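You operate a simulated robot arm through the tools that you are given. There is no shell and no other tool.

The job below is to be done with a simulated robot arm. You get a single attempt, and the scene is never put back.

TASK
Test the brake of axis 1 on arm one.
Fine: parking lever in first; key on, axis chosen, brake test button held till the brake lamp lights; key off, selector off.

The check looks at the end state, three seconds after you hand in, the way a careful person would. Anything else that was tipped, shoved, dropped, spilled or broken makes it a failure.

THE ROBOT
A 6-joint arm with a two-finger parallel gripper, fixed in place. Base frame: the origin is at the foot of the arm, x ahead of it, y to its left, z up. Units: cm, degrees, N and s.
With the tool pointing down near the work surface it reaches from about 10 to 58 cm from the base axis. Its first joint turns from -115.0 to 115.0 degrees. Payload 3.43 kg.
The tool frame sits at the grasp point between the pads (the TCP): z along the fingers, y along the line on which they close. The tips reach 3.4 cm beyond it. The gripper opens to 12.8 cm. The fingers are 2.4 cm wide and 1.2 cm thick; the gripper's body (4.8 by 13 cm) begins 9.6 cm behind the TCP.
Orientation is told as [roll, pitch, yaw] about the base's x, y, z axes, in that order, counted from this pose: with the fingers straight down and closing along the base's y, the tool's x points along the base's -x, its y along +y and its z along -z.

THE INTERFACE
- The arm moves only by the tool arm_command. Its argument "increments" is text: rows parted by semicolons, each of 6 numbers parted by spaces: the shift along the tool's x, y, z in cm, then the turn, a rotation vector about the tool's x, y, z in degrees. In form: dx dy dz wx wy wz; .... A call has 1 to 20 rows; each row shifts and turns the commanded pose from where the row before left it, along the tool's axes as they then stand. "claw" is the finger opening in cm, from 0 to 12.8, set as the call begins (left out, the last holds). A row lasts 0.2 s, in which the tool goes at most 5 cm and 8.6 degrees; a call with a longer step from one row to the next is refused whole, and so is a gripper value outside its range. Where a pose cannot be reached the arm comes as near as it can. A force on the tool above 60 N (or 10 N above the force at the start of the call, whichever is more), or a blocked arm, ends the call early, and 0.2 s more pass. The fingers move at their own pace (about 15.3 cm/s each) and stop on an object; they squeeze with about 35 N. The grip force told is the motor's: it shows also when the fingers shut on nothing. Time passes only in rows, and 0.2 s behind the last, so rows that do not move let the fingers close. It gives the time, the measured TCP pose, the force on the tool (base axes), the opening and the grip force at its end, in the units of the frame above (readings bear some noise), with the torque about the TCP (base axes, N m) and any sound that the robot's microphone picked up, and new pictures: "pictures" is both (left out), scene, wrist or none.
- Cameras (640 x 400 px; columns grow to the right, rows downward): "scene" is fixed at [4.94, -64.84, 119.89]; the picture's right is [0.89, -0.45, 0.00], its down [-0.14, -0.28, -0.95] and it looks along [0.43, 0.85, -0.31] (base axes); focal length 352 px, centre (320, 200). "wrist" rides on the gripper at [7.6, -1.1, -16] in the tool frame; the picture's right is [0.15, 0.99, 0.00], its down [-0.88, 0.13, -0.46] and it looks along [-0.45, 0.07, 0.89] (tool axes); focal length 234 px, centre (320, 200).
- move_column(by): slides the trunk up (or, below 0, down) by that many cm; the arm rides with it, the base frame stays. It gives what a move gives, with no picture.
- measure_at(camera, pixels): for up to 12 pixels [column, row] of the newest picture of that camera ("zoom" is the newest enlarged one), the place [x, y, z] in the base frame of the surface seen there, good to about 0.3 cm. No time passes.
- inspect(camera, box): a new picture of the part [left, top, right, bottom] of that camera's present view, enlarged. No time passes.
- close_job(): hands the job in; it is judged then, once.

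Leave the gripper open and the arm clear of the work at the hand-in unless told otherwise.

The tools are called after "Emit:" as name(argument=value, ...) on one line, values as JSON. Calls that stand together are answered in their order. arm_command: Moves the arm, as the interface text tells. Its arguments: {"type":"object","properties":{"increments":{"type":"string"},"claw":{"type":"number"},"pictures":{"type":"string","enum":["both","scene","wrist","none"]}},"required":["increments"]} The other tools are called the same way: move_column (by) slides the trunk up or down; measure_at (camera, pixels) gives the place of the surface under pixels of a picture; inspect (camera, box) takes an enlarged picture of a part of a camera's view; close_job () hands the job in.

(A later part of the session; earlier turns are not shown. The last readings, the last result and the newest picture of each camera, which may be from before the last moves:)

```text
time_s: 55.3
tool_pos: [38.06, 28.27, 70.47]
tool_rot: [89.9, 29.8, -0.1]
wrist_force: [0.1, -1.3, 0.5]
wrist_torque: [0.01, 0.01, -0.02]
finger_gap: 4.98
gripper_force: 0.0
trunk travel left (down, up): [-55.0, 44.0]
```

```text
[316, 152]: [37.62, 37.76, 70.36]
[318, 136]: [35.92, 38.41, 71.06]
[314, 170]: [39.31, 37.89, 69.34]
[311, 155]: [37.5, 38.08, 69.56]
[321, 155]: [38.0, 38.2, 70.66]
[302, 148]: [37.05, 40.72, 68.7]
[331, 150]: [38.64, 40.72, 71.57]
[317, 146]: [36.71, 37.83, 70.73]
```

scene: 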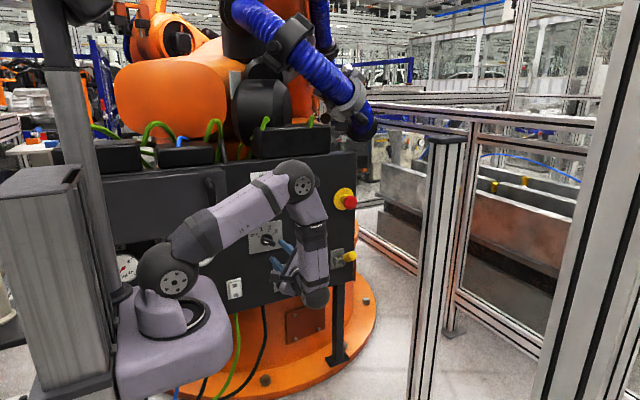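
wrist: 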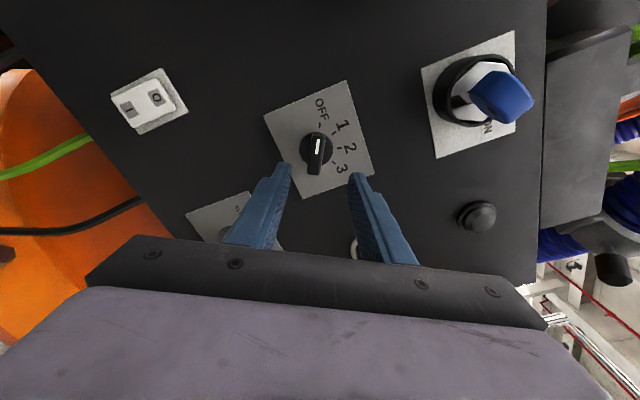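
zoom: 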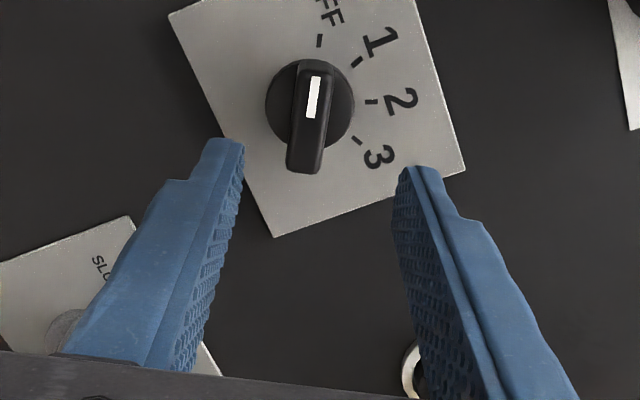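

The wing centre reads about (37.75, 70.15), a 0.3 cm correction. I apply it and advance to y ≈ 36.6 so the pads cover the wing without touching the disc at 40.7.

Emit:
arm_command(increments="0.05 -0.3 0 0 0 0; 0 0 3 0 0 0; 0 0 3 0 0 0; 0 0 1.5 0 0 0; 0 0 0.8 0 0 0", pictures="wrist")

Emit:
inspect(camera="wrist", box=[220, 110, 420, 260])

```text
time_s: 56.5
tool_pos: [37.85, 36.59, 70.26]
tool_rot: [90.0, 30.0, -0.1]
wrist_force: [0.1, 0.8, 0.6]
wrist_torque: [0.0, -0.02, -0.01]
finger_gap: 5.0
gripper_force: 0.1
trunk travel left (down, up): [-55.0, 44.0]
```

wrist: 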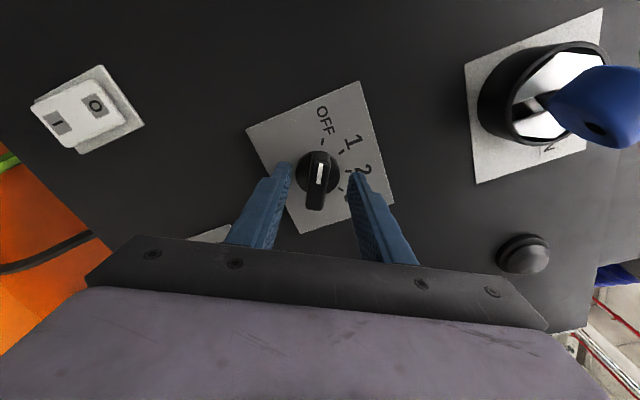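

```text
2.67 times, centred on (320, 185) of wrist
```

zoom: 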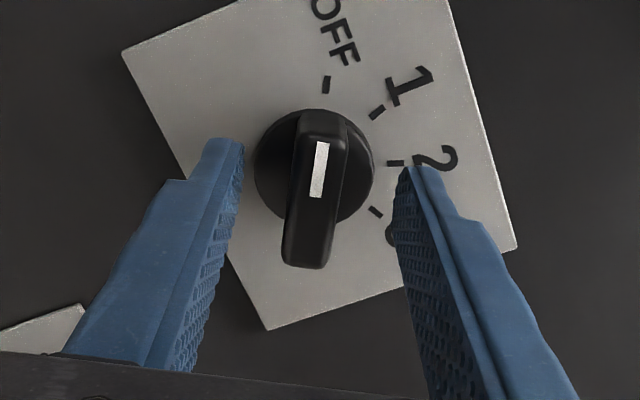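

The wing sits centred between the pads. I close on it.

Emit:
arm_command(increments="0 0 0 0 0 0; 0 0 0 0 0 0; 0 0 0 0 0 0", claw=0, pictures="wrist")

Emit:
inspect(camera="wrist", box=[220, 110, 420, 260])

```text
time_s: 57.3
tool_pos: [37.9, 36.56, 70.01]
tool_rot: [89.8, 30.1, 0.0]
wrist_force: [-5.8, -0.8, -10.4]
wrist_torque: [0.06, 0.02, -0.29]
finger_gap: 1.58
gripper_force: 45.0
trunk travel left (down, up): [-55.0, 44.0]
```

wrist: 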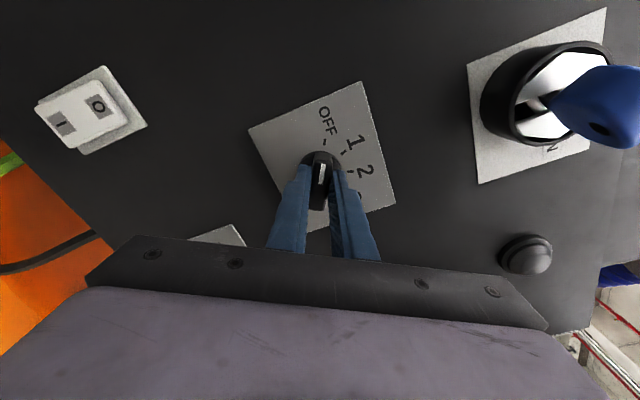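

```text
2.67 times, centred on (320, 185) of wrist
```

zoom: 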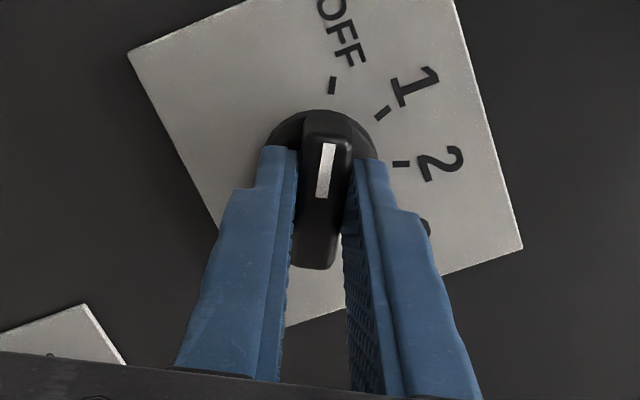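

Gripped at 1.58 cm. The side force of about 12 N along −tool y means I'm slightly off centre, so I shift −0.25 cm, then turn +20° and read the torque.

Emit:
arm_command(increments="0 -0.25 0 0 0 0; 0 0 0 0 0 0; 0 0 0 0 0 5; 0 0 0 0 0 5; 0 0 0 0 0 5; 0 0 0 0 0 5", pictures="wrist")

Emit:
inspect(camera="wrist", box=[220, 110, 420, 260])

```text
time_s: 58.7
tool_pos: [37.89, 36.65, 70.18]
tool_rot: [90.2, 50.1, -0.1]
wrist_force: [4.5, -0.6, 4.2]
wrist_torque: [-1.12, -0.04, -0.53]
finger_gap: 1.61
gripper_force: 44.9
trunk travel left (down, up): [-55.0, 44.0]
```

wrist: 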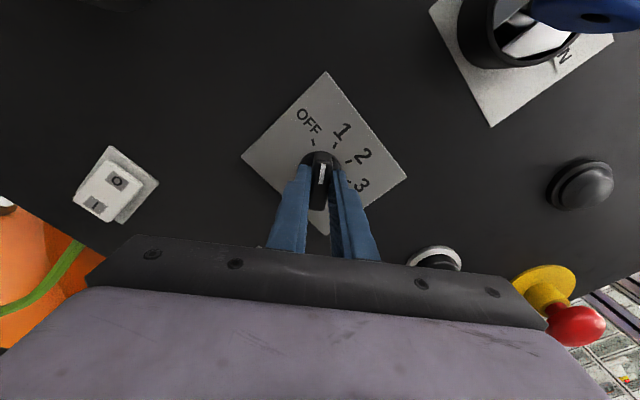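

```text
2.67 times, centred on (320, 185) of wrist
```

zoom: 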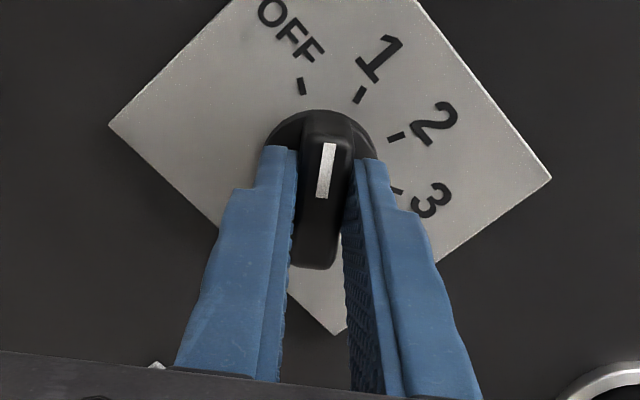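

The pointer is now midway between OFF and 1, and the knob follows the tool. Another 20° puts it at 1.

Emit:
arm_command(increments="0 0 0 0 0 5; 0 0 0 0 0 5; 0 0 0 0 0 5; 0 0 0 0 0 5", pictures="wrist")

Emit:
inspect(camera="wrist", box=[220, 110, 420, 260])

```text
time_s: 59.7
tool_pos: [37.93, 36.62, 70.09]
tool_rot: [90.3, 70.0, 0.2]
wrist_force: [12.2, 3.0, 8.3]
wrist_torque: [-0.86, -0.04, -0.04]
finger_gap: 1.58
gripper_force: 45.0
trunk travel left (down, up): [-55.0, 44.0]
```

wrist: 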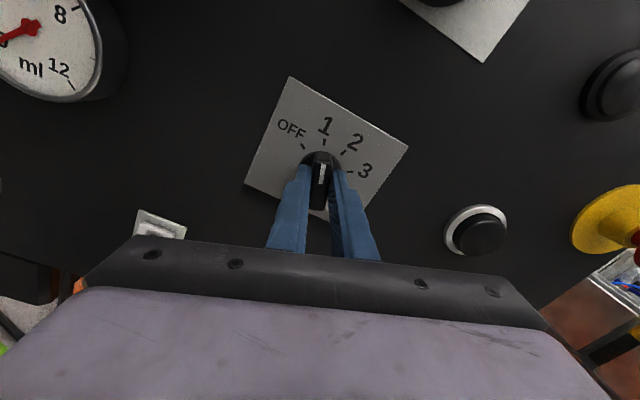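

```text
2.67 times, centred on (320, 185) of wrist
```

zoom: 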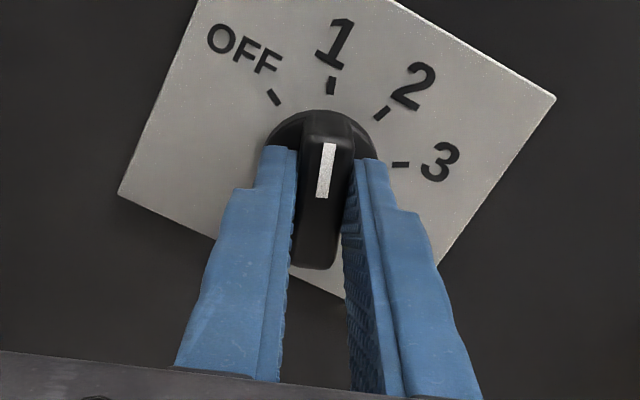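

The pointer mark now lines up with tick 1, the same geometry it had with OFF. I relieve the side force with a 0.3 cm shift, then open to 5 cm.

Emit:
arm_command(increments="0 0.3 0 0 0 0; 0 0 0 0 0 0", pictures="none")

Emit:
arm_command(increments="0 0 0 0 0 0; 0 0 0 0 0 0; 0 0 0 0 0 0", claw=5, pictures="wrist")

Emit:
inspect(camera="wrist", box=[220, 110, 420, 260])

```text
time_s: 60.3
tool_pos: [37.89, 36.6, 70.19]
tool_rot: [90.0, 70.1, 0.0]
wrist_force: [1.3, -4.0, 4.0]
wrist_torque: [0.57, 0.01, -0.11]
finger_gap: 1.58
gripper_force: 44.4
trunk travel left (down, up): [-55.0, 44.0]
```

```text
time_s: 61.1
tool_pos: [38.05, 36.6, 70.1]
tool_rot: [89.8, 70.1, -0.1]
wrist_force: [-0.2, 0.1, 0.7]
wrist_torque: [-0.05, 0.02, -0.01]
finger_gap: 4.99
gripper_force: 0.0
trunk travel left (down, up): [-55.0, 44.0]
```

wrist: 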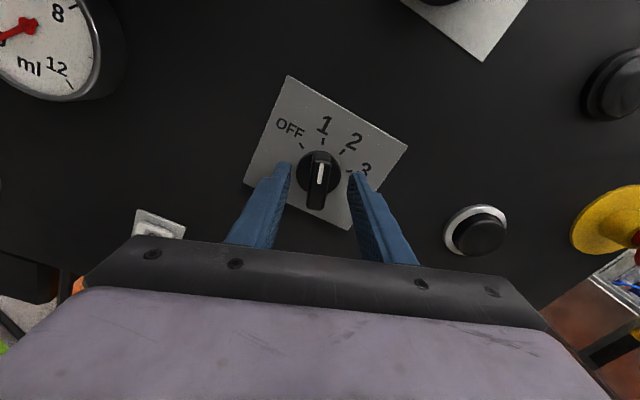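

```text
2.67 times, centred on (320, 185) of wrist
```

zoom: 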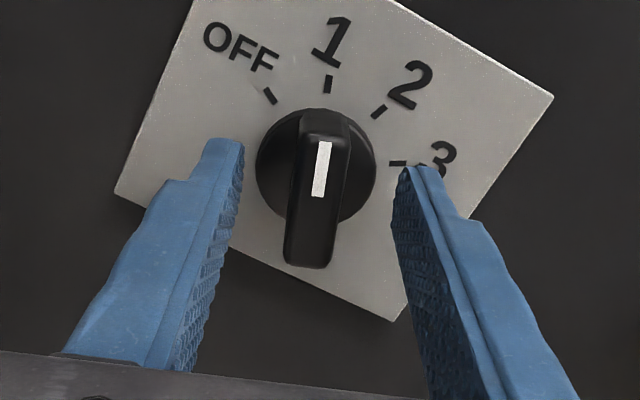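

Selector at 1 and released. I back off 9 cm, roll +20° upright, and close the fingers to use their tips as a pusher while moving in front of the ringed button at about (55.4, 72.4).

Emit:
arm_command(increments="0 0 -3 0 0 0; 0 0 -3 0 0 0; 0 0 -4 0 0 0; 0 0 0 0 0 6.6; 0 0 0 0 0 6.6; 0 0 0 0 0 6.6", pictures="none")

Emit:
arm_command(increments="0.5 3.5 0 0 0 0; 0.5 3.5 0 0 0 0; 0.5 3.5 0 0 0 0; 0.5 3.5 0 0 0 0; 0.3 3.4 0 0 0 0; 0 0 0 0 0 0", pictures="both")

Emit:
inspect(camera="wrist", box=[240, 60, 440, 240])

```text
time_s: 62.5
tool_pos: [38.01, 26.62, 70.08]
tool_rot: [86.2, 89.9, -3.7]
wrist_force: [-0.5, 0.4, 0.0]
wrist_torque: [-0.03, -0.03, -0.01]
finger_gap: 5.02
gripper_force: 0.0
trunk travel left (down, up): [-55.0, 44.0]
```

```text
time_s: 63.9
tool_pos: [55.63, 26.64, 72.38]
tool_rot: [88.4, 89.9, -1.7]
wrist_force: [-0.4, 0.3, -0.1]
wrist_torque: [0.01, 0.01, 0.03]
finger_gap: 4.98
gripper_force: 0.0
trunk travel left (down, up): [-55.0, 44.0]
```

scene: 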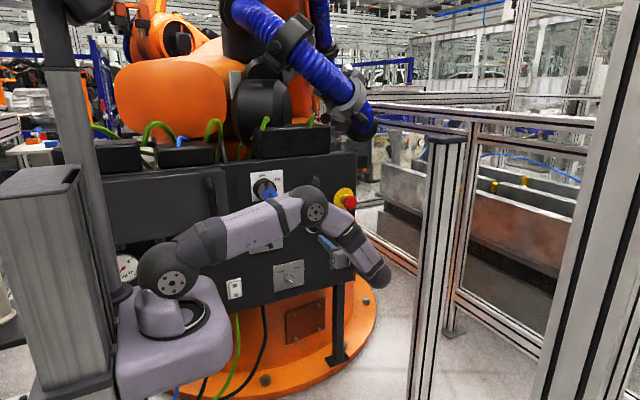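
wrist: 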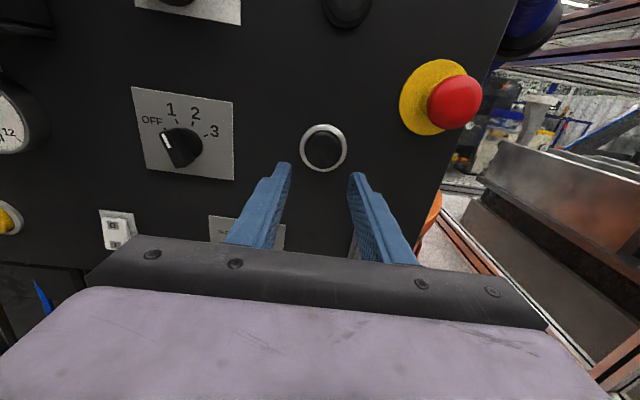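

```text
2.22 times, centred on (340, 150) of wrist
```

zoom: 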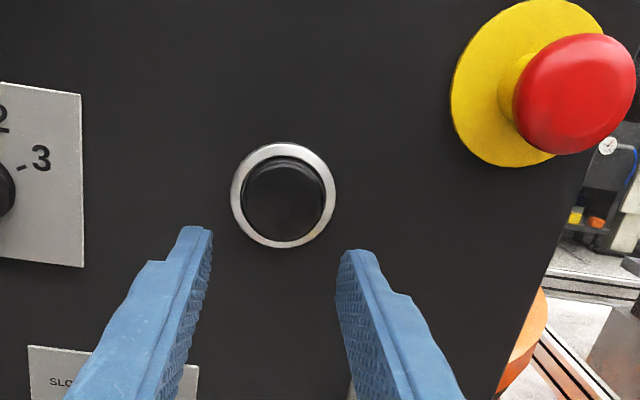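

The button cap is at pixel (323,149). I'll measure its face, ring and the lamp above.

Emit:
measure_at(camera="wrist", pixels=[[323, 149], [323, 140], [323, 160], [313, 150], [334, 150], [302, 147], [346, 148], [323, 126], [322, 170], [347, 8]])

```text
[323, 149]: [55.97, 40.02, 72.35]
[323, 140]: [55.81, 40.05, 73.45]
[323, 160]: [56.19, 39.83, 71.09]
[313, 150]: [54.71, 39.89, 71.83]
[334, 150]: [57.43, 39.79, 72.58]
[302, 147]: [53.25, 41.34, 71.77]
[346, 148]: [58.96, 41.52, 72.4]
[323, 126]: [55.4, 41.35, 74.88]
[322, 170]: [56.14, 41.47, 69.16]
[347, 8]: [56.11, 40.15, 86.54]
```

Button centre is about (56.05, 72.1) with its face at y ≈ 39.9, so the tips should touch at TCP y ≈ 36.5. I close the fingers, align, and advance to just short of it.

Emit:
arm_command(increments="-0.28 0.42 0 0 0 0; 0 0 0 0 0 0; 0 0 3 0 0 0; 0 0 3 0 0 0; 0 0 2.8 0 0 0; 0 0 0 0 0 0", claw=0, pictures="both")

Emit:
inspect(camera="wrist", box=[240, 60, 440, 240])

```text
time_s: 65.3
tool_pos: [55.99, 35.51, 72.1]
tool_rot: [80.8, 89.9, -9.3]
wrist_force: [-0.7, 1.3, 0.3]
wrist_torque: [-0.02, -0.01, -0.03]
finger_gap: 0.0
gripper_force: 33.6
trunk travel left (down, up): [-55.0, 44.0]
```

scene: 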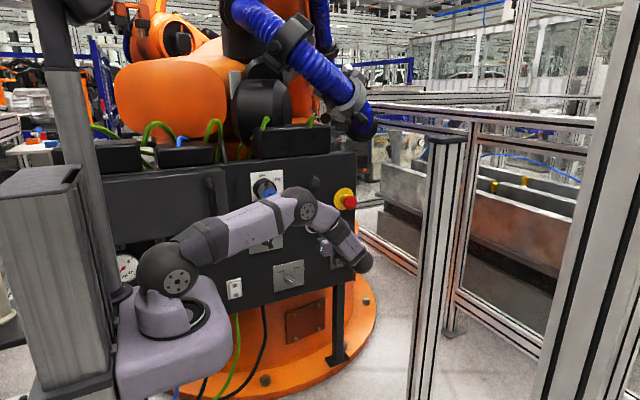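
wrist: 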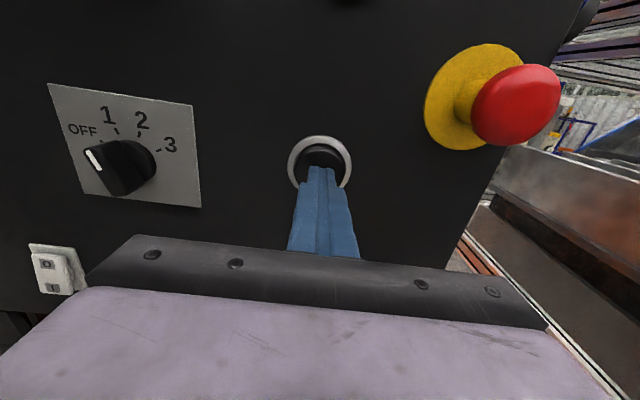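

```text
2.22 times, centred on (340, 150) of wrist
```

zoom: 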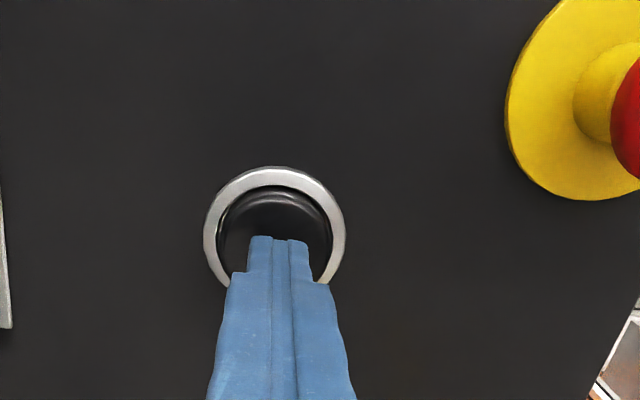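

The tips are centred on the cap. Before pressing, I double-check the selector still reads 1 from this oblique view.

Emit:
inspect(camera="wrist", box=[40, 70, 210, 215])

Emit:
measure_at(camera="wrist", pixels=[[90, 152], [97, 165], [115, 185], [105, 160], [122, 143], [150, 165], [112, 148]])

```text
2.76 times, centred on (125, 142) of wrist
```

zoom: 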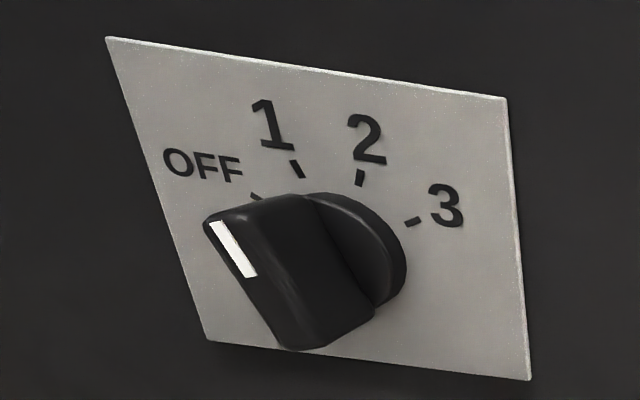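

```text
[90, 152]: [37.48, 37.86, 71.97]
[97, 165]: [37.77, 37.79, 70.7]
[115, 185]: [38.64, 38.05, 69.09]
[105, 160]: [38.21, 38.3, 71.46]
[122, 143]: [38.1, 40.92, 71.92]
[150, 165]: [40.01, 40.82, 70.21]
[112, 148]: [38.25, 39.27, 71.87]
```

The wing direction measures −22° from vertical, so the selector is at 1. Now I press slowly: 1.6 cm in 0.4 cm steps, then look at the force and the lamp.

Emit:
arm_command(increments="0 0 0.4 0 0 0; 0 0 0.4 0 0 0; 0 0 0.4 0 0 0; 0 0 0.4 0 0 0", pictures="both")

Emit:
inspect(camera="scene", box=[240, 150, 370, 260])

```text
time_s: 66.3
tool_pos: [55.92, 36.93, 72.06]
tool_rot: [98.1, 89.8, 8.0]
wrist_force: [-0.8, -4.7, 0.0]
wrist_torque: [0.01, 0.03, -0.02]
finger_gap: 0.0
gripper_force: 33.2
trunk travel left (down, up): [-55.0, 44.0]
heard: click
```

scene: 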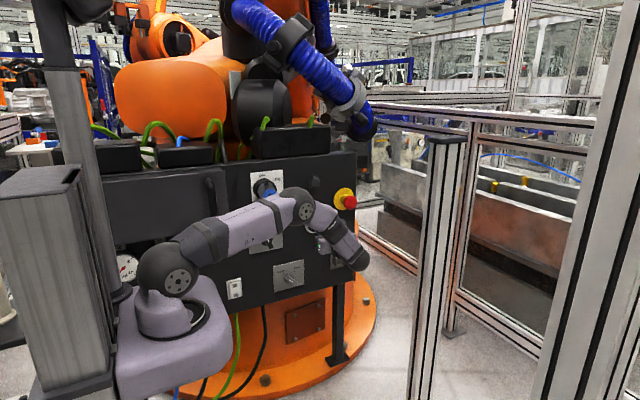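
wrist: 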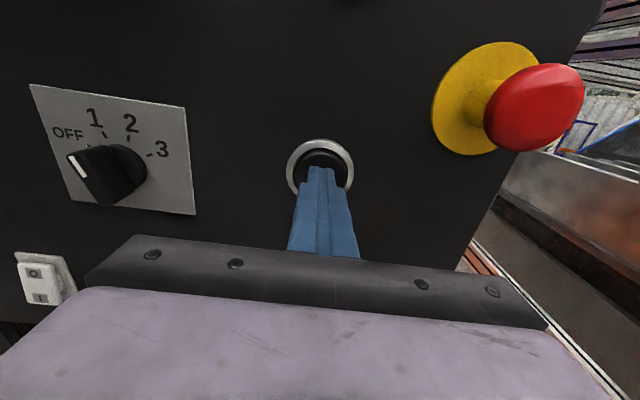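

```text
3.64 times, centred on (305, 205) of scene
```

zoom: 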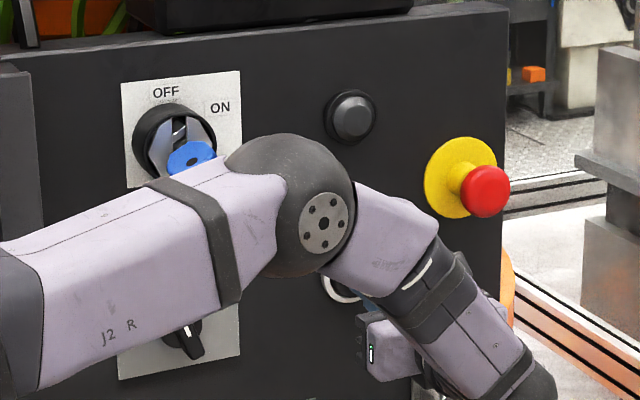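

I heard a click with 4.7 N on the button; the lamp at scene (314,183) is still dark. I press 0.2 cm more and hold 1 s, then check the lamp.

Emit:
arm_command(increments="0 0 0.2 0 0 0; 0 0 0 0 0 0; 0 0 0 0 0 0; 0 0 0 0 0 0; 0 0 0 0 0 0", pictures="scene")

Emit:
inspect(camera="scene", box=[240, 150, 370, 260])

```text
time_s: 67.5
tool_pos: [55.94, 37.09, 72.15]
tool_rot: [103.0, 89.9, 12.8]
wrist_force: [-0.7, -14.5, -1.2]
wrist_torque: [-0.06, -0.06, 0.05]
finger_gap: 0.01
gripper_force: 32.7
trunk travel left (down, up): [-55.0, 44.0]
```

scene: 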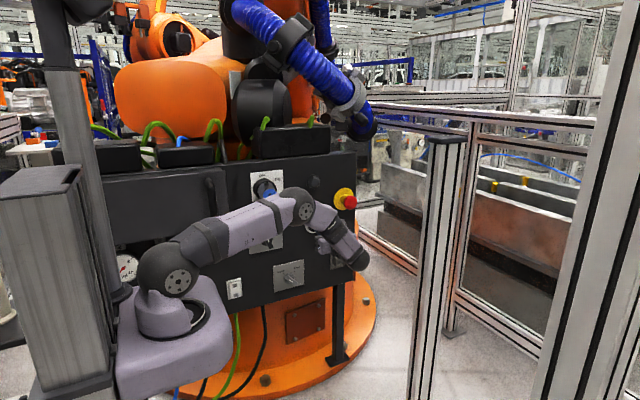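

```text
3.64 times, centred on (305, 205) of scene
```

zoom: 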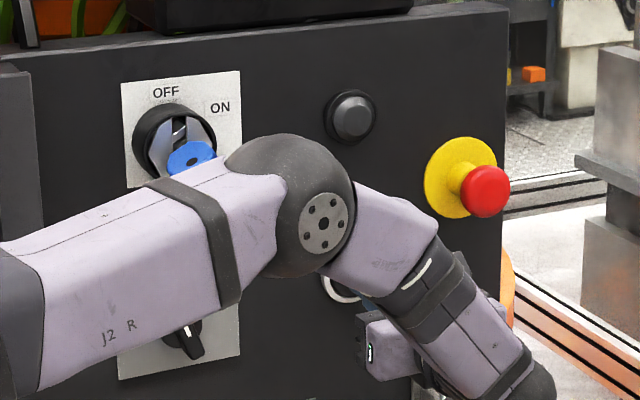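

The button is at its bottom (14.5 N) and the lamp is still dark after about 1.5 s. I keep holding for another 1.6 s and look again.

Emit:
arm_command(increments="0 0 0 0 0 0; 0 0 0 0 0 0; 0 0 0 0 0 0; 0 0 0 0 0 0; 0 0 0 0 0 0; 0 0 0 0 0 0; 0 0 0 0 0 0", pictures="scene")

Emit:
inspect(camera="scene", box=[240, 150, 370, 260])

```text
time_s: 69.1
tool_pos: [55.99, 37.17, 72.25]
tool_rot: [106.9, 89.7, 17.0]
wrist_force: [0.0, -16.0, -3.0]
wrist_torque: [-0.12, -0.02, 0.02]
finger_gap: 0.0
gripper_force: 33.1
trunk travel left (down, up): [-55.0, 44.0]
```

scene: 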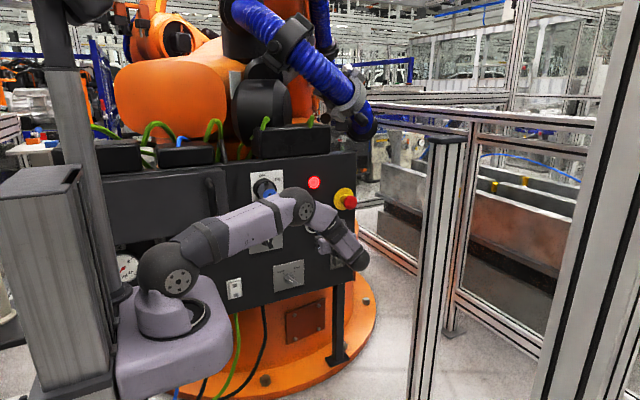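

```text
3.64 times, centred on (305, 205) of scene
```

zoom: 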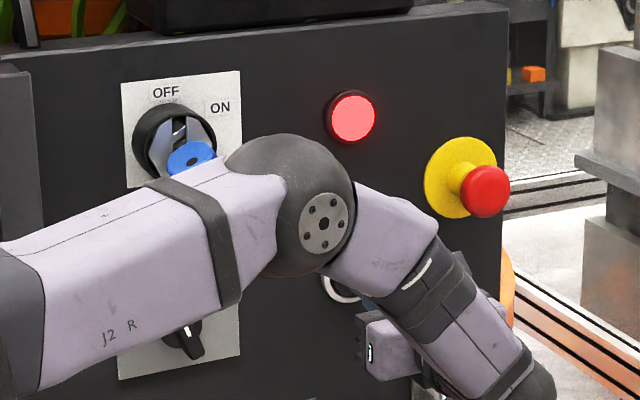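

The brake lamp is lit red. I release the button now and pull straight back.

Emit:
arm_command(increments="0 0 -1.5 0 0 0; 0 0 -3 0 0 0; 0 0 -4 0 0 0; 0 0 -4 0 0 0", pictures="both")

Emit:
inspect(camera="scene", box=[240, 150, 370, 260])

```text
time_s: 70.1
tool_pos: [55.83, 24.6, 71.96]
tool_rot: [92.9, 89.7, 2.8]
wrist_force: [0.1, -0.5, 0.5]
wrist_torque: [-0.01, 0.01, 0.0]
finger_gap: 0.0
gripper_force: 32.8
trunk travel left (down, up): [-55.0, 44.0]
```

scene: 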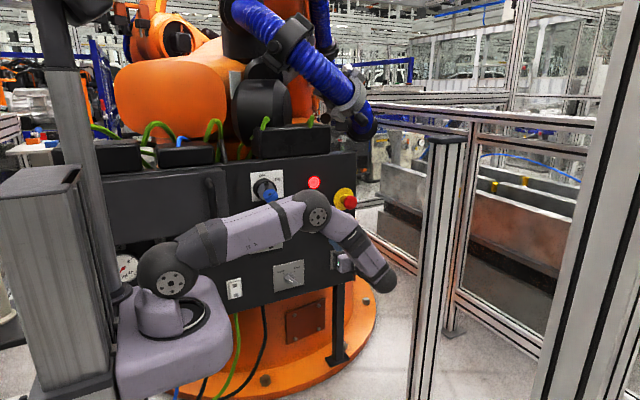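
wrist: 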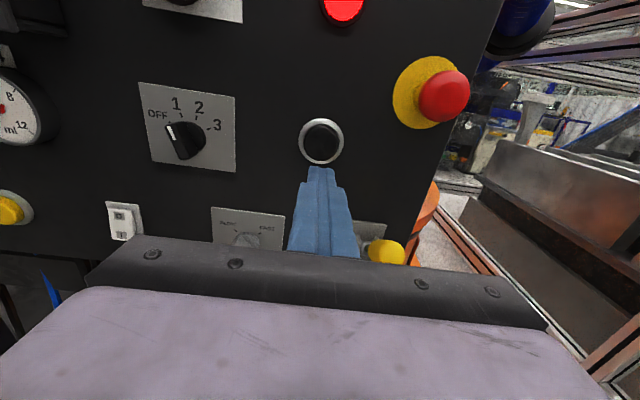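

```text
3.64 times, centred on (305, 205) of scene
```

zoom: 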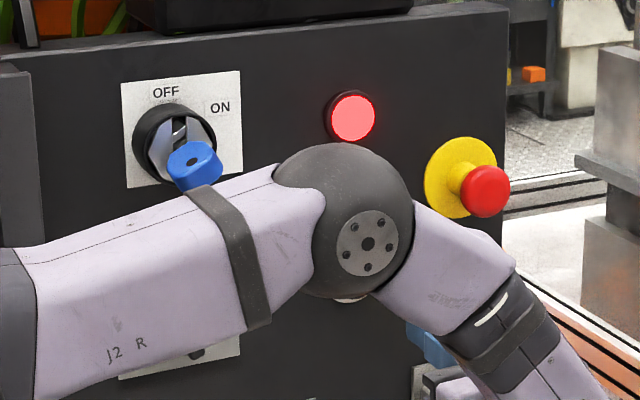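

The lamp stays lit after release. Next is key off: I move back in front of the key at (38, 88), open the fingers, and roll the tool +66° to match the bow.

Emit:
arm_command(increments="0 0 -3 0 0 0; 3.2 -3.57 0 0 0 0; 3.2 -3.57 0 0 0 0; 3.2 -3.57 0 0 0 0; 3.2 -3.57 0 0 0 0; 3.2 -3.57 0 0 0 0", claw=6, pictures="none")

Emit:
arm_command(increments="0 0 0 0 0 8.25; 0 0 0 0 0 8.25; 0 0 0 0 0 8.25; 0 0 0 0 0 8.25; 0 0 0 0 0 8.25; 0 0 0 0 0 8.25; 0 0 0 0 0 8.25; 0 0 0 0 0 8.25; 0 0 3 0 0 0; 0 0 3 0 0 0", pictures="both")

Emit:
inspect(camera="wrist", box=[220, 90, 420, 260])

```text
time_s: 71.5
tool_pos: [37.96, 21.75, 87.91]
tool_rot: [81.0, 89.8, -9.3]
wrist_force: [0.6, -0.2, 0.2]
wrist_torque: [0.02, -0.03, 0.01]
finger_gap: 5.99
gripper_force: 0.0
trunk travel left (down, up): [-55.0, 44.0]
```

```text
time_s: 73.7
tool_pos: [38.07, 27.83, 87.99]
tool_rot: [-90.0, 24.0, 179.8]
wrist_force: [1.0, -0.7, 0.1]
wrist_torque: [0.0, 0.04, -0.01]
finger_gap: 6.03
gripper_force: 0.1
trunk travel left (down, up): [-55.0, 44.0]
```

scene: 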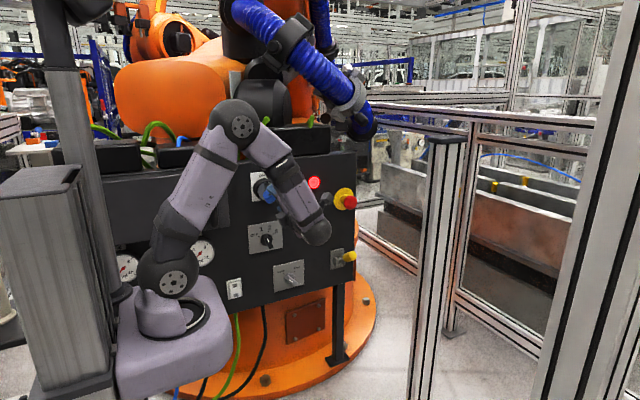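
wrist: 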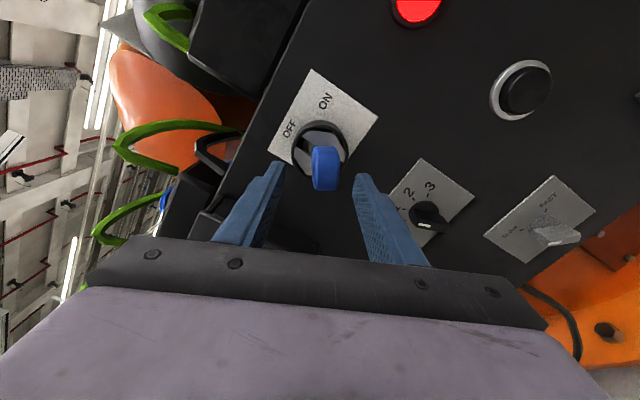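

```text
2.35 times, centred on (320, 175) of wrist
```

zoom: 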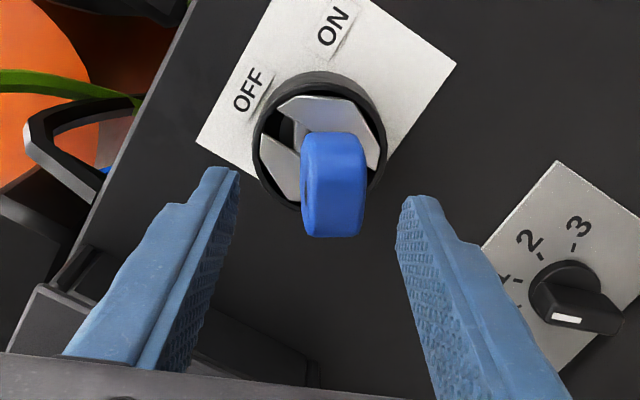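

The bow is lined up with the fingers, perhaps slightly to the right. I'll measure it before advancing.

Emit:
measure_at(camera="wrist", pixels=[[326, 160], [326, 175], [327, 187], [316, 170], [337, 170], [326, 150]])

```text
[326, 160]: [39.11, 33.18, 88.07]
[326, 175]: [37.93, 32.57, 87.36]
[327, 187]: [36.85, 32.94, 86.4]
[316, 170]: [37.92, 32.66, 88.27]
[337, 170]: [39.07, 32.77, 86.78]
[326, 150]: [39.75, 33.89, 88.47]
```

I want a better estimate of the key's axis, so I'll measure the bezel rim and plate corners.

Emit:
inspect(camera="wrist", box=[270, 60, 390, 210])

Emit:
measure_at(camera="zoom", pixels=[[320, 200], [300, 150], [400, 150], [250, 250], [350, 250], [330, 300]])

Emit:
measure_at(camera="wrist", pixels=[[294, 146], [347, 152], [324, 122], [303, 130], [342, 134], [315, 70], [377, 115], [270, 153], [335, 100]])

```text
2.67 times, centred on (330, 135) of wrist
```

zoom: 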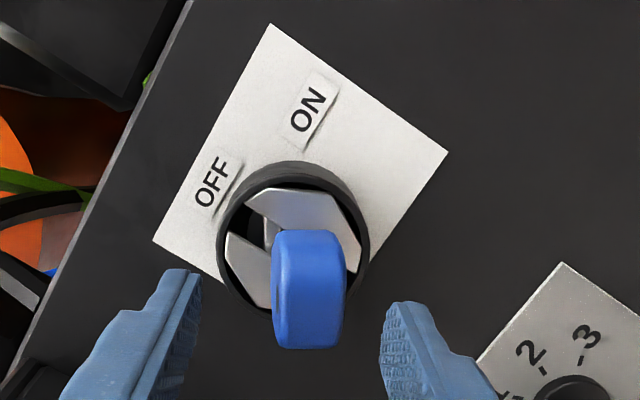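

```text
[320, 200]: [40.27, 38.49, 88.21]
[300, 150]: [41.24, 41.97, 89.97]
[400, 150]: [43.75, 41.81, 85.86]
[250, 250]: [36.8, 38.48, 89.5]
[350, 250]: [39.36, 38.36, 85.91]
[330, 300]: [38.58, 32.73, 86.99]
```

```text
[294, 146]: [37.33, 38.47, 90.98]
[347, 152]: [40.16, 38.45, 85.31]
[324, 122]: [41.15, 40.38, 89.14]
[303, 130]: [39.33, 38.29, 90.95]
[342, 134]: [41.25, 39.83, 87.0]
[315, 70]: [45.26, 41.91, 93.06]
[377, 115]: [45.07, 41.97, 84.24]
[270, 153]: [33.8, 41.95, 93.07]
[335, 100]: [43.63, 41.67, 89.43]
```

The bezel centre is on the tool axis. The bow droops about 0.5 cm now that it's free, so the key has a little play. Closing the fingers will re-centre it, as happened before. I advance to y ≈ 33.4.

Emit:
arm_command(increments="0 0 2 0 0 0; 0 0 2 0 0 0; 0 0 1.6 0 0 0", pictures="wrist")

Emit:
inspect(camera="wrist", box=[220, 90, 420, 260])

```text
time_s: 74.5
tool_pos: [37.94, 33.31, 88.25]
tool_rot: [-89.9, 24.2, 179.9]
wrist_force: [-0.4, -0.1, 0.1]
wrist_torque: [0.01, 0.04, -0.03]
finger_gap: 6.0
gripper_force: 0.1
trunk travel left (down, up): [-55.0, 44.0]
```

wrist: 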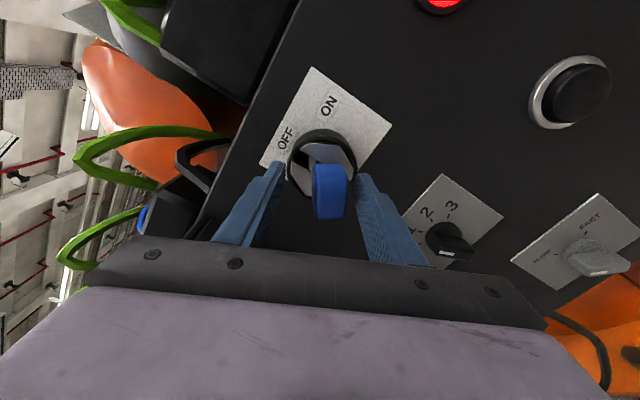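

```text
2.35 times, centred on (320, 175) of wrist
```

zoom: 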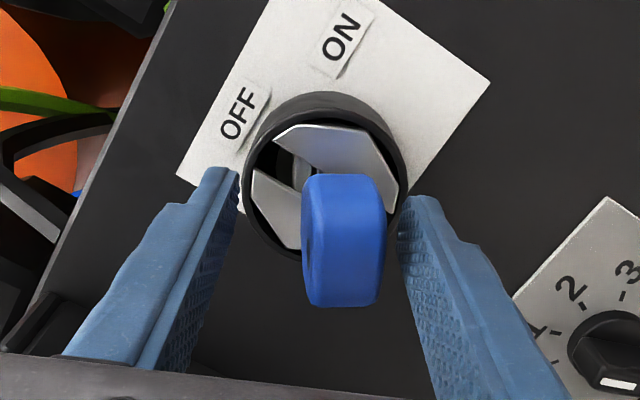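

The bow sits a bit right of centre and the tool reads (37.94, 88.25). I shift +0.4 cm along tool y, then close the fingers.

Emit:
arm_command(increments="0 0.4 0 0 0 0; 0 0 0 0 0 0", pictures="none")

Emit:
arm_command(increments="0 0 0 0 0 0; 0 0 0 0 0 0; 0 0 0 0 0 0", claw=0, pictures="wrist")

Emit:
inspect(camera="wrist", box=[220, 90, 420, 260])

```text
time_s: 75.1
tool_pos: [38.19, 33.43, 87.85]
tool_rot: [-89.9, 24.2, 179.9]
wrist_force: [-0.5, 0.2, -0.2]
wrist_torque: [0.0, -0.04, 0.01]
finger_gap: 6.0
gripper_force: 0.1
trunk travel left (down, up): [-55.0, 44.0]
```

```text
time_s: 75.9
tool_pos: [38.12, 33.3, 87.91]
tool_rot: [-90.1, 24.3, 179.8]
wrist_force: [-2.3, 0.0, 7.1]
wrist_torque: [0.43, -0.12, 0.14]
finger_gap: 2.28
gripper_force: 35.1
trunk travel left (down, up): [-55.0, 44.0]
```

wrist: 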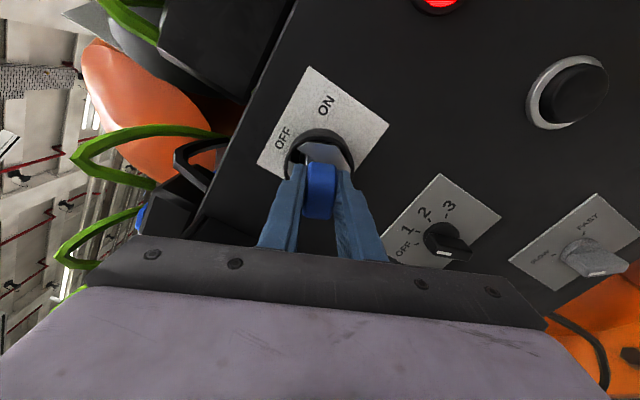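

```text
2.35 times, centred on (320, 175) of wrist
```

zoom: 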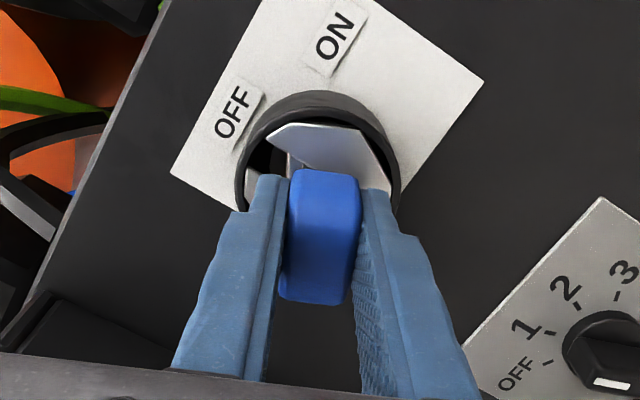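

Gripped at 2.28 cm. A 7 N upward push says the axis is slightly higher, so I shift back −0.2 cm, then turn counter-clockwise 33° (half way).

Emit:
arm_command(increments="0 -0.2 0 0 0 0; 0 0 0 0 0 -5.5; 0 0 0 0 0 -5.5; 0 0 0 0 0 -5.5; 0 0 0 0 0 -5.5; 0 0 0 0 0 -5.5; 0 0 0 0 0 -5.5", pictures="wrist")

Emit:
inspect(camera="wrist", box=[220, 90, 420, 260])

```text
time_s: 77.5
tool_pos: [38.0, 33.34, 87.95]
tool_rot: [-90.1, 57.2, 179.8]
wrist_force: [1.5, 0.1, 6.5]
wrist_torque: [0.37, 0.03, -0.03]
finger_gap: 2.28
gripper_force: 34.7
trunk travel left (down, up): [-55.0, 44.0]
```

wrist: 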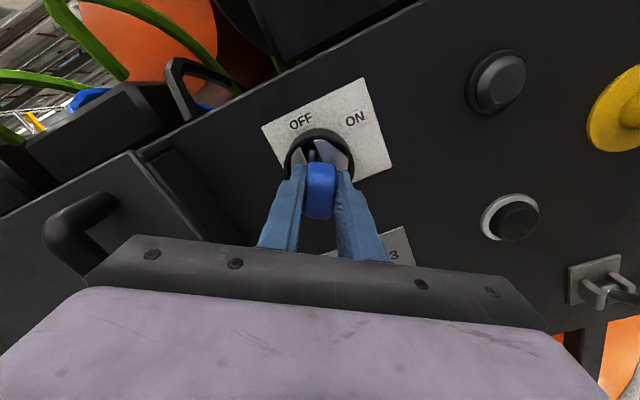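

```text
2.35 times, centred on (320, 175) of wrist
```

zoom: 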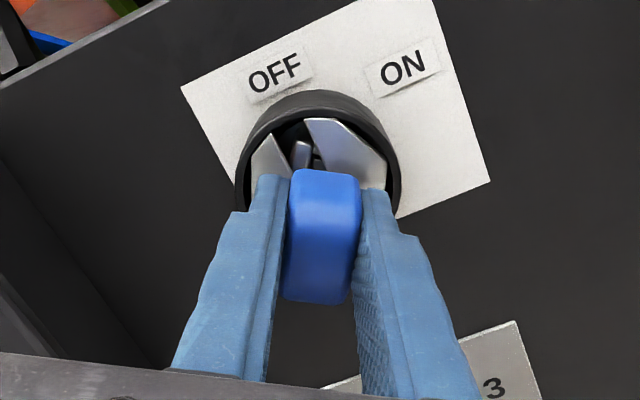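

The key follows and the lamp has gone dark as the key leaves ON. I turn the remaining 33° to OFF.

Emit:
arm_command(increments="0 0 0 0 0 -5.5; 0 0 0 0 0 -5.5; 0 0 0 0 0 -5.5; 0 0 0 0 0 -5.5; 0 0 0 0 0 -5.5; 0 0 0 0 0 -5.2", pictures="wrist")

Emit:
inspect(camera="wrist", box=[220, 90, 420, 260])

```text
time_s: 78.9
tool_pos: [38.01, 33.35, 87.97]
tool_rot: [126.2, 89.9, 36.0]
wrist_force: [0.8, 0.7, 7.3]
wrist_torque: [0.49, 0.01, 0.0]
finger_gap: 2.3
gripper_force: 34.5
trunk travel left (down, up): [-55.0, 44.0]
```

wrist: 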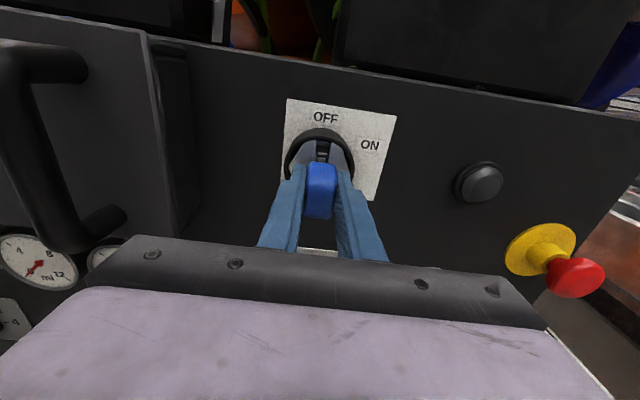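

```text
2.35 times, centred on (320, 175) of wrist
```

zoom: 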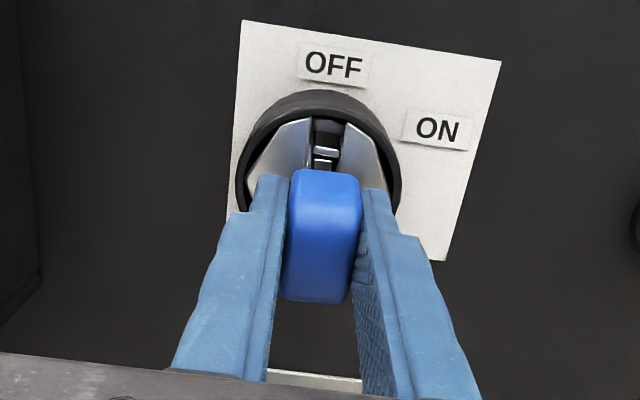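

The bow is upright at OFF. I turn a few degrees more to feel the OFF stop.

Emit:
arm_command(increments="0 0 0 0 0 -3; 0 0 0 0 0 -2", pictures="none")

```text
time_s: 79.5
tool_pos: [38.05, 33.31, 87.93]
tool_rot: [90.7, 84.9, 0.7]
wrist_force: [-0.4, -0.8, 9.0]
wrist_torque: [0.49, 0.0, 0.03]
finger_gap: 2.29
gripper_force: 34.9
trunk travel left (down, up): [-55.0, 44.0]
```

No stop torque yet; there's some play in the grip. Another −4°.

Emit:
arm_command(increments="0 0 0 0 0 -2; 0 0 0 0 0 -2", pictures="wrist")

Emit:
inspect(camera="wrist", box=[220, 90, 420, 260])

```text
time_s: 80.1
tool_pos: [37.9, 33.39, 88.11]
tool_rot: [90.4, 81.2, 0.4]
wrist_force: [-1.6, -4.2, 8.3]
wrist_torque: [0.37, 0.52, 0.08]
finger_gap: 2.29
gripper_force: 35.2
trunk travel left (down, up): [-55.0, 44.0]
```

wrist: 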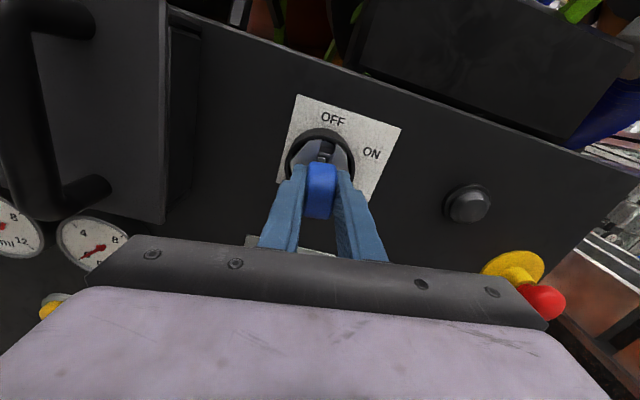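

```text
2.35 times, centred on (320, 175) of wrist
```

zoom: 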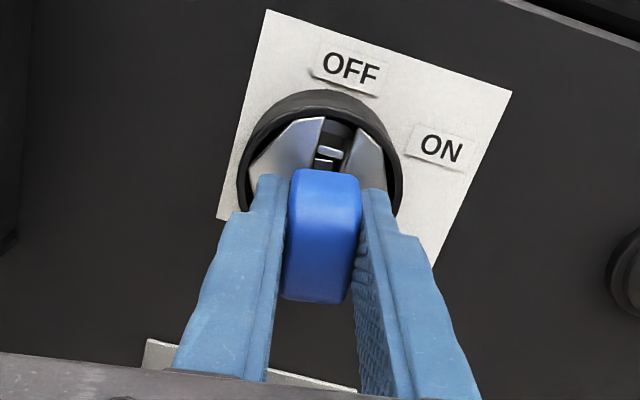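

Torque is now +0.52 N·m, so the key is against the OFF stop. I turn back +7° to bring the bow upright and relieve the grip, then open the fingers.

Emit:
arm_command(increments="0 0 0 0 0 3.5; 0 0 0 0 0 3.5; 0 0 0 0 0 0", pictures="none")

Emit:
arm_command(increments="0 0 0 0 0 0; 0 0 0 0 0 0; 0 0 0 0 0 0", claw=6, pictures="wrist")

Emit:
inspect(camera="wrist", box=[220, 90, 420, 260])

```text
time_s: 80.9
tool_pos: [38.06, 33.27, 88.0]
tool_rot: [92.3, 88.1, 2.2]
wrist_force: [0.8, -5.9, 7.1]
wrist_torque: [0.37, -0.01, -0.06]
finger_gap: 2.29
gripper_force: 35.0
trunk travel left (down, up): [-55.0, 44.0]
```

```text
time_s: 81.7
tool_pos: [37.99, 33.43, 88.0]
tool_rot: [89.4, 88.1, -0.8]
wrist_force: [-0.5, 0.0, 0.1]
wrist_torque: [-0.01, 0.0, 0.02]
finger_gap: 6.0
gripper_force: 0.0
trunk travel left (down, up): [-55.0, 44.0]
```

wrist: 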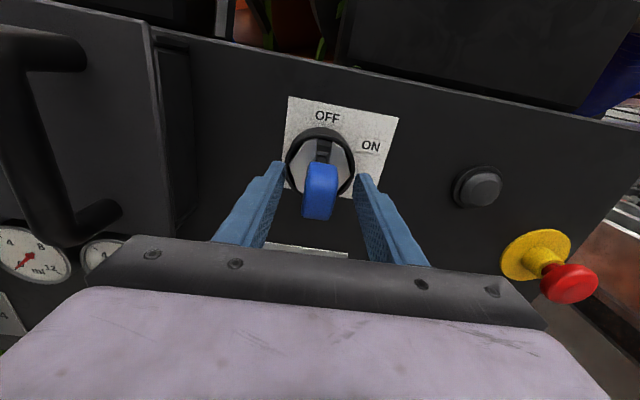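

```text
2.35 times, centred on (320, 175) of wrist
```

zoom: 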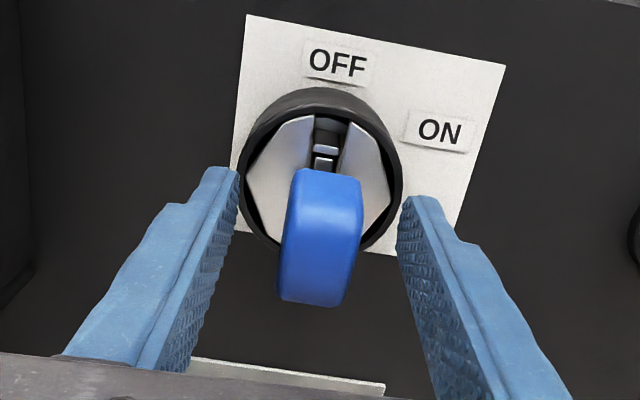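

The key stands upright at OFF, released. I back away 11 cm, then go down to the selector at (37.95, 70.0) with the tool rolled to −20° to match pointer position 1.

Emit:
arm_command(increments="0 0 -3 0 0 0; 0 0 -4 0 0 0; 0 0 -4 0 0 0; 0 0 0 0 0 1.9; -3.6 0 0 0 0 0; -3.6 0 0 0 0 0; -3.6 0 0 0 0 0; -3.6 0 0 0 0 0; -3.6 0 0 0 0 0; 0 0 0 0 0 -6.7; 0 0 0 0 0 -6.7; 0 0 0 0 0 -6.6", claw=6, pictures="both")

Emit:
inspect(camera="wrist", box=[220, 90, 420, 260])

Emit:
inspect(camera="scene", box=[240, 150, 370, 260])

```text
time_s: 84.3
tool_pos: [38.0, 22.31, 69.96]
tool_rot: [90.1, 69.9, -0.2]
wrist_force: [-0.3, -0.3, 0.1]
wrist_torque: [0.04, 0.0, -0.01]
finger_gap: 6.0
gripper_force: 0.1
trunk travel left (down, up): [-55.0, 44.0]
```

scene: 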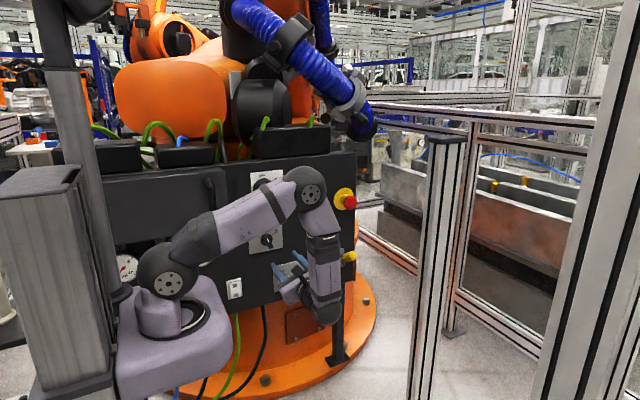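
wrist: 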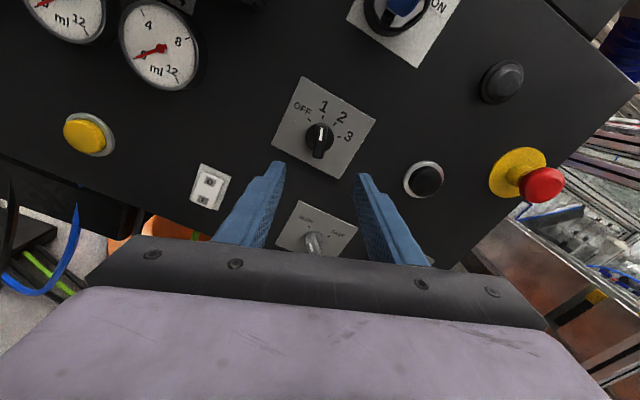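

```text
2.35 times, centred on (320, 175) of wrist
```

zoom: 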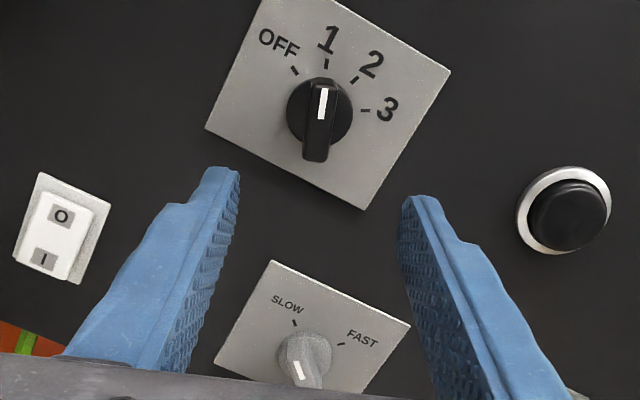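

```text
3.64 times, centred on (305, 205) of scene
```

zoom: 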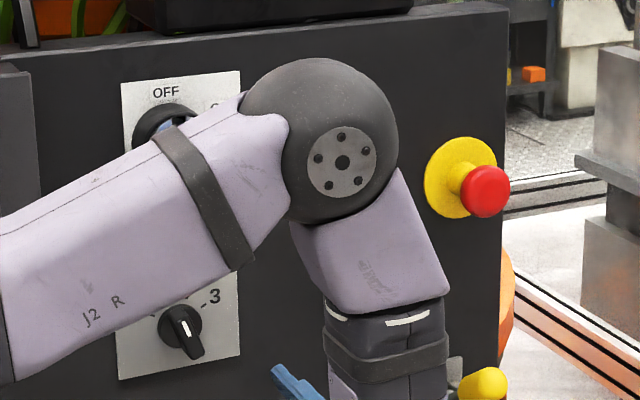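

The wing sits on the tool's centre line. I advance to y ≈ 36.6 with a 5 cm opening.

Emit:
arm_command(increments="0 0 4 0 0 0; 0 0 4 0 0 0; 0 0 3.5 0 0 0; 0 0 2 0 0 0; 0 0 0.8 0 0 0", claw=5, pictures="wrist")

Emit:
inspect(camera="wrist", box=[220, 110, 420, 260])

```text
time_s: 85.5
tool_pos: [38.09, 36.66, 70.1]
tool_rot: [89.8, 70.0, -0.1]
wrist_force: [0.4, -0.1, 0.8]
wrist_torque: [-0.01, -0.02, 0.03]
finger_gap: 4.99
gripper_force: 0.1
trunk travel left (down, up): [-55.0, 44.0]
```

wrist: 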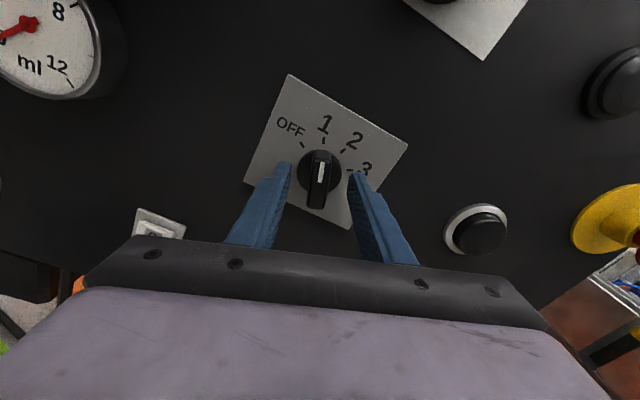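

```text
2.67 times, centred on (320, 185) of wrist
```

zoom: 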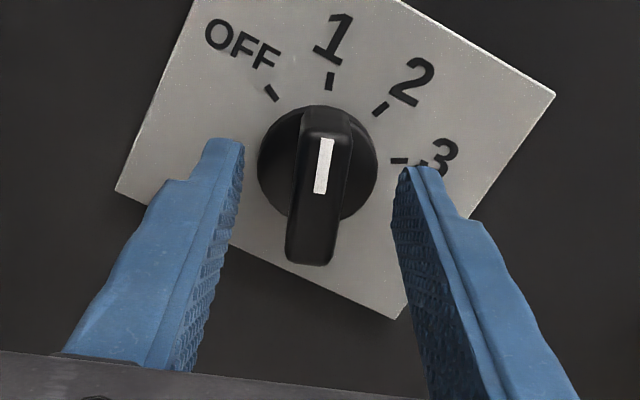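

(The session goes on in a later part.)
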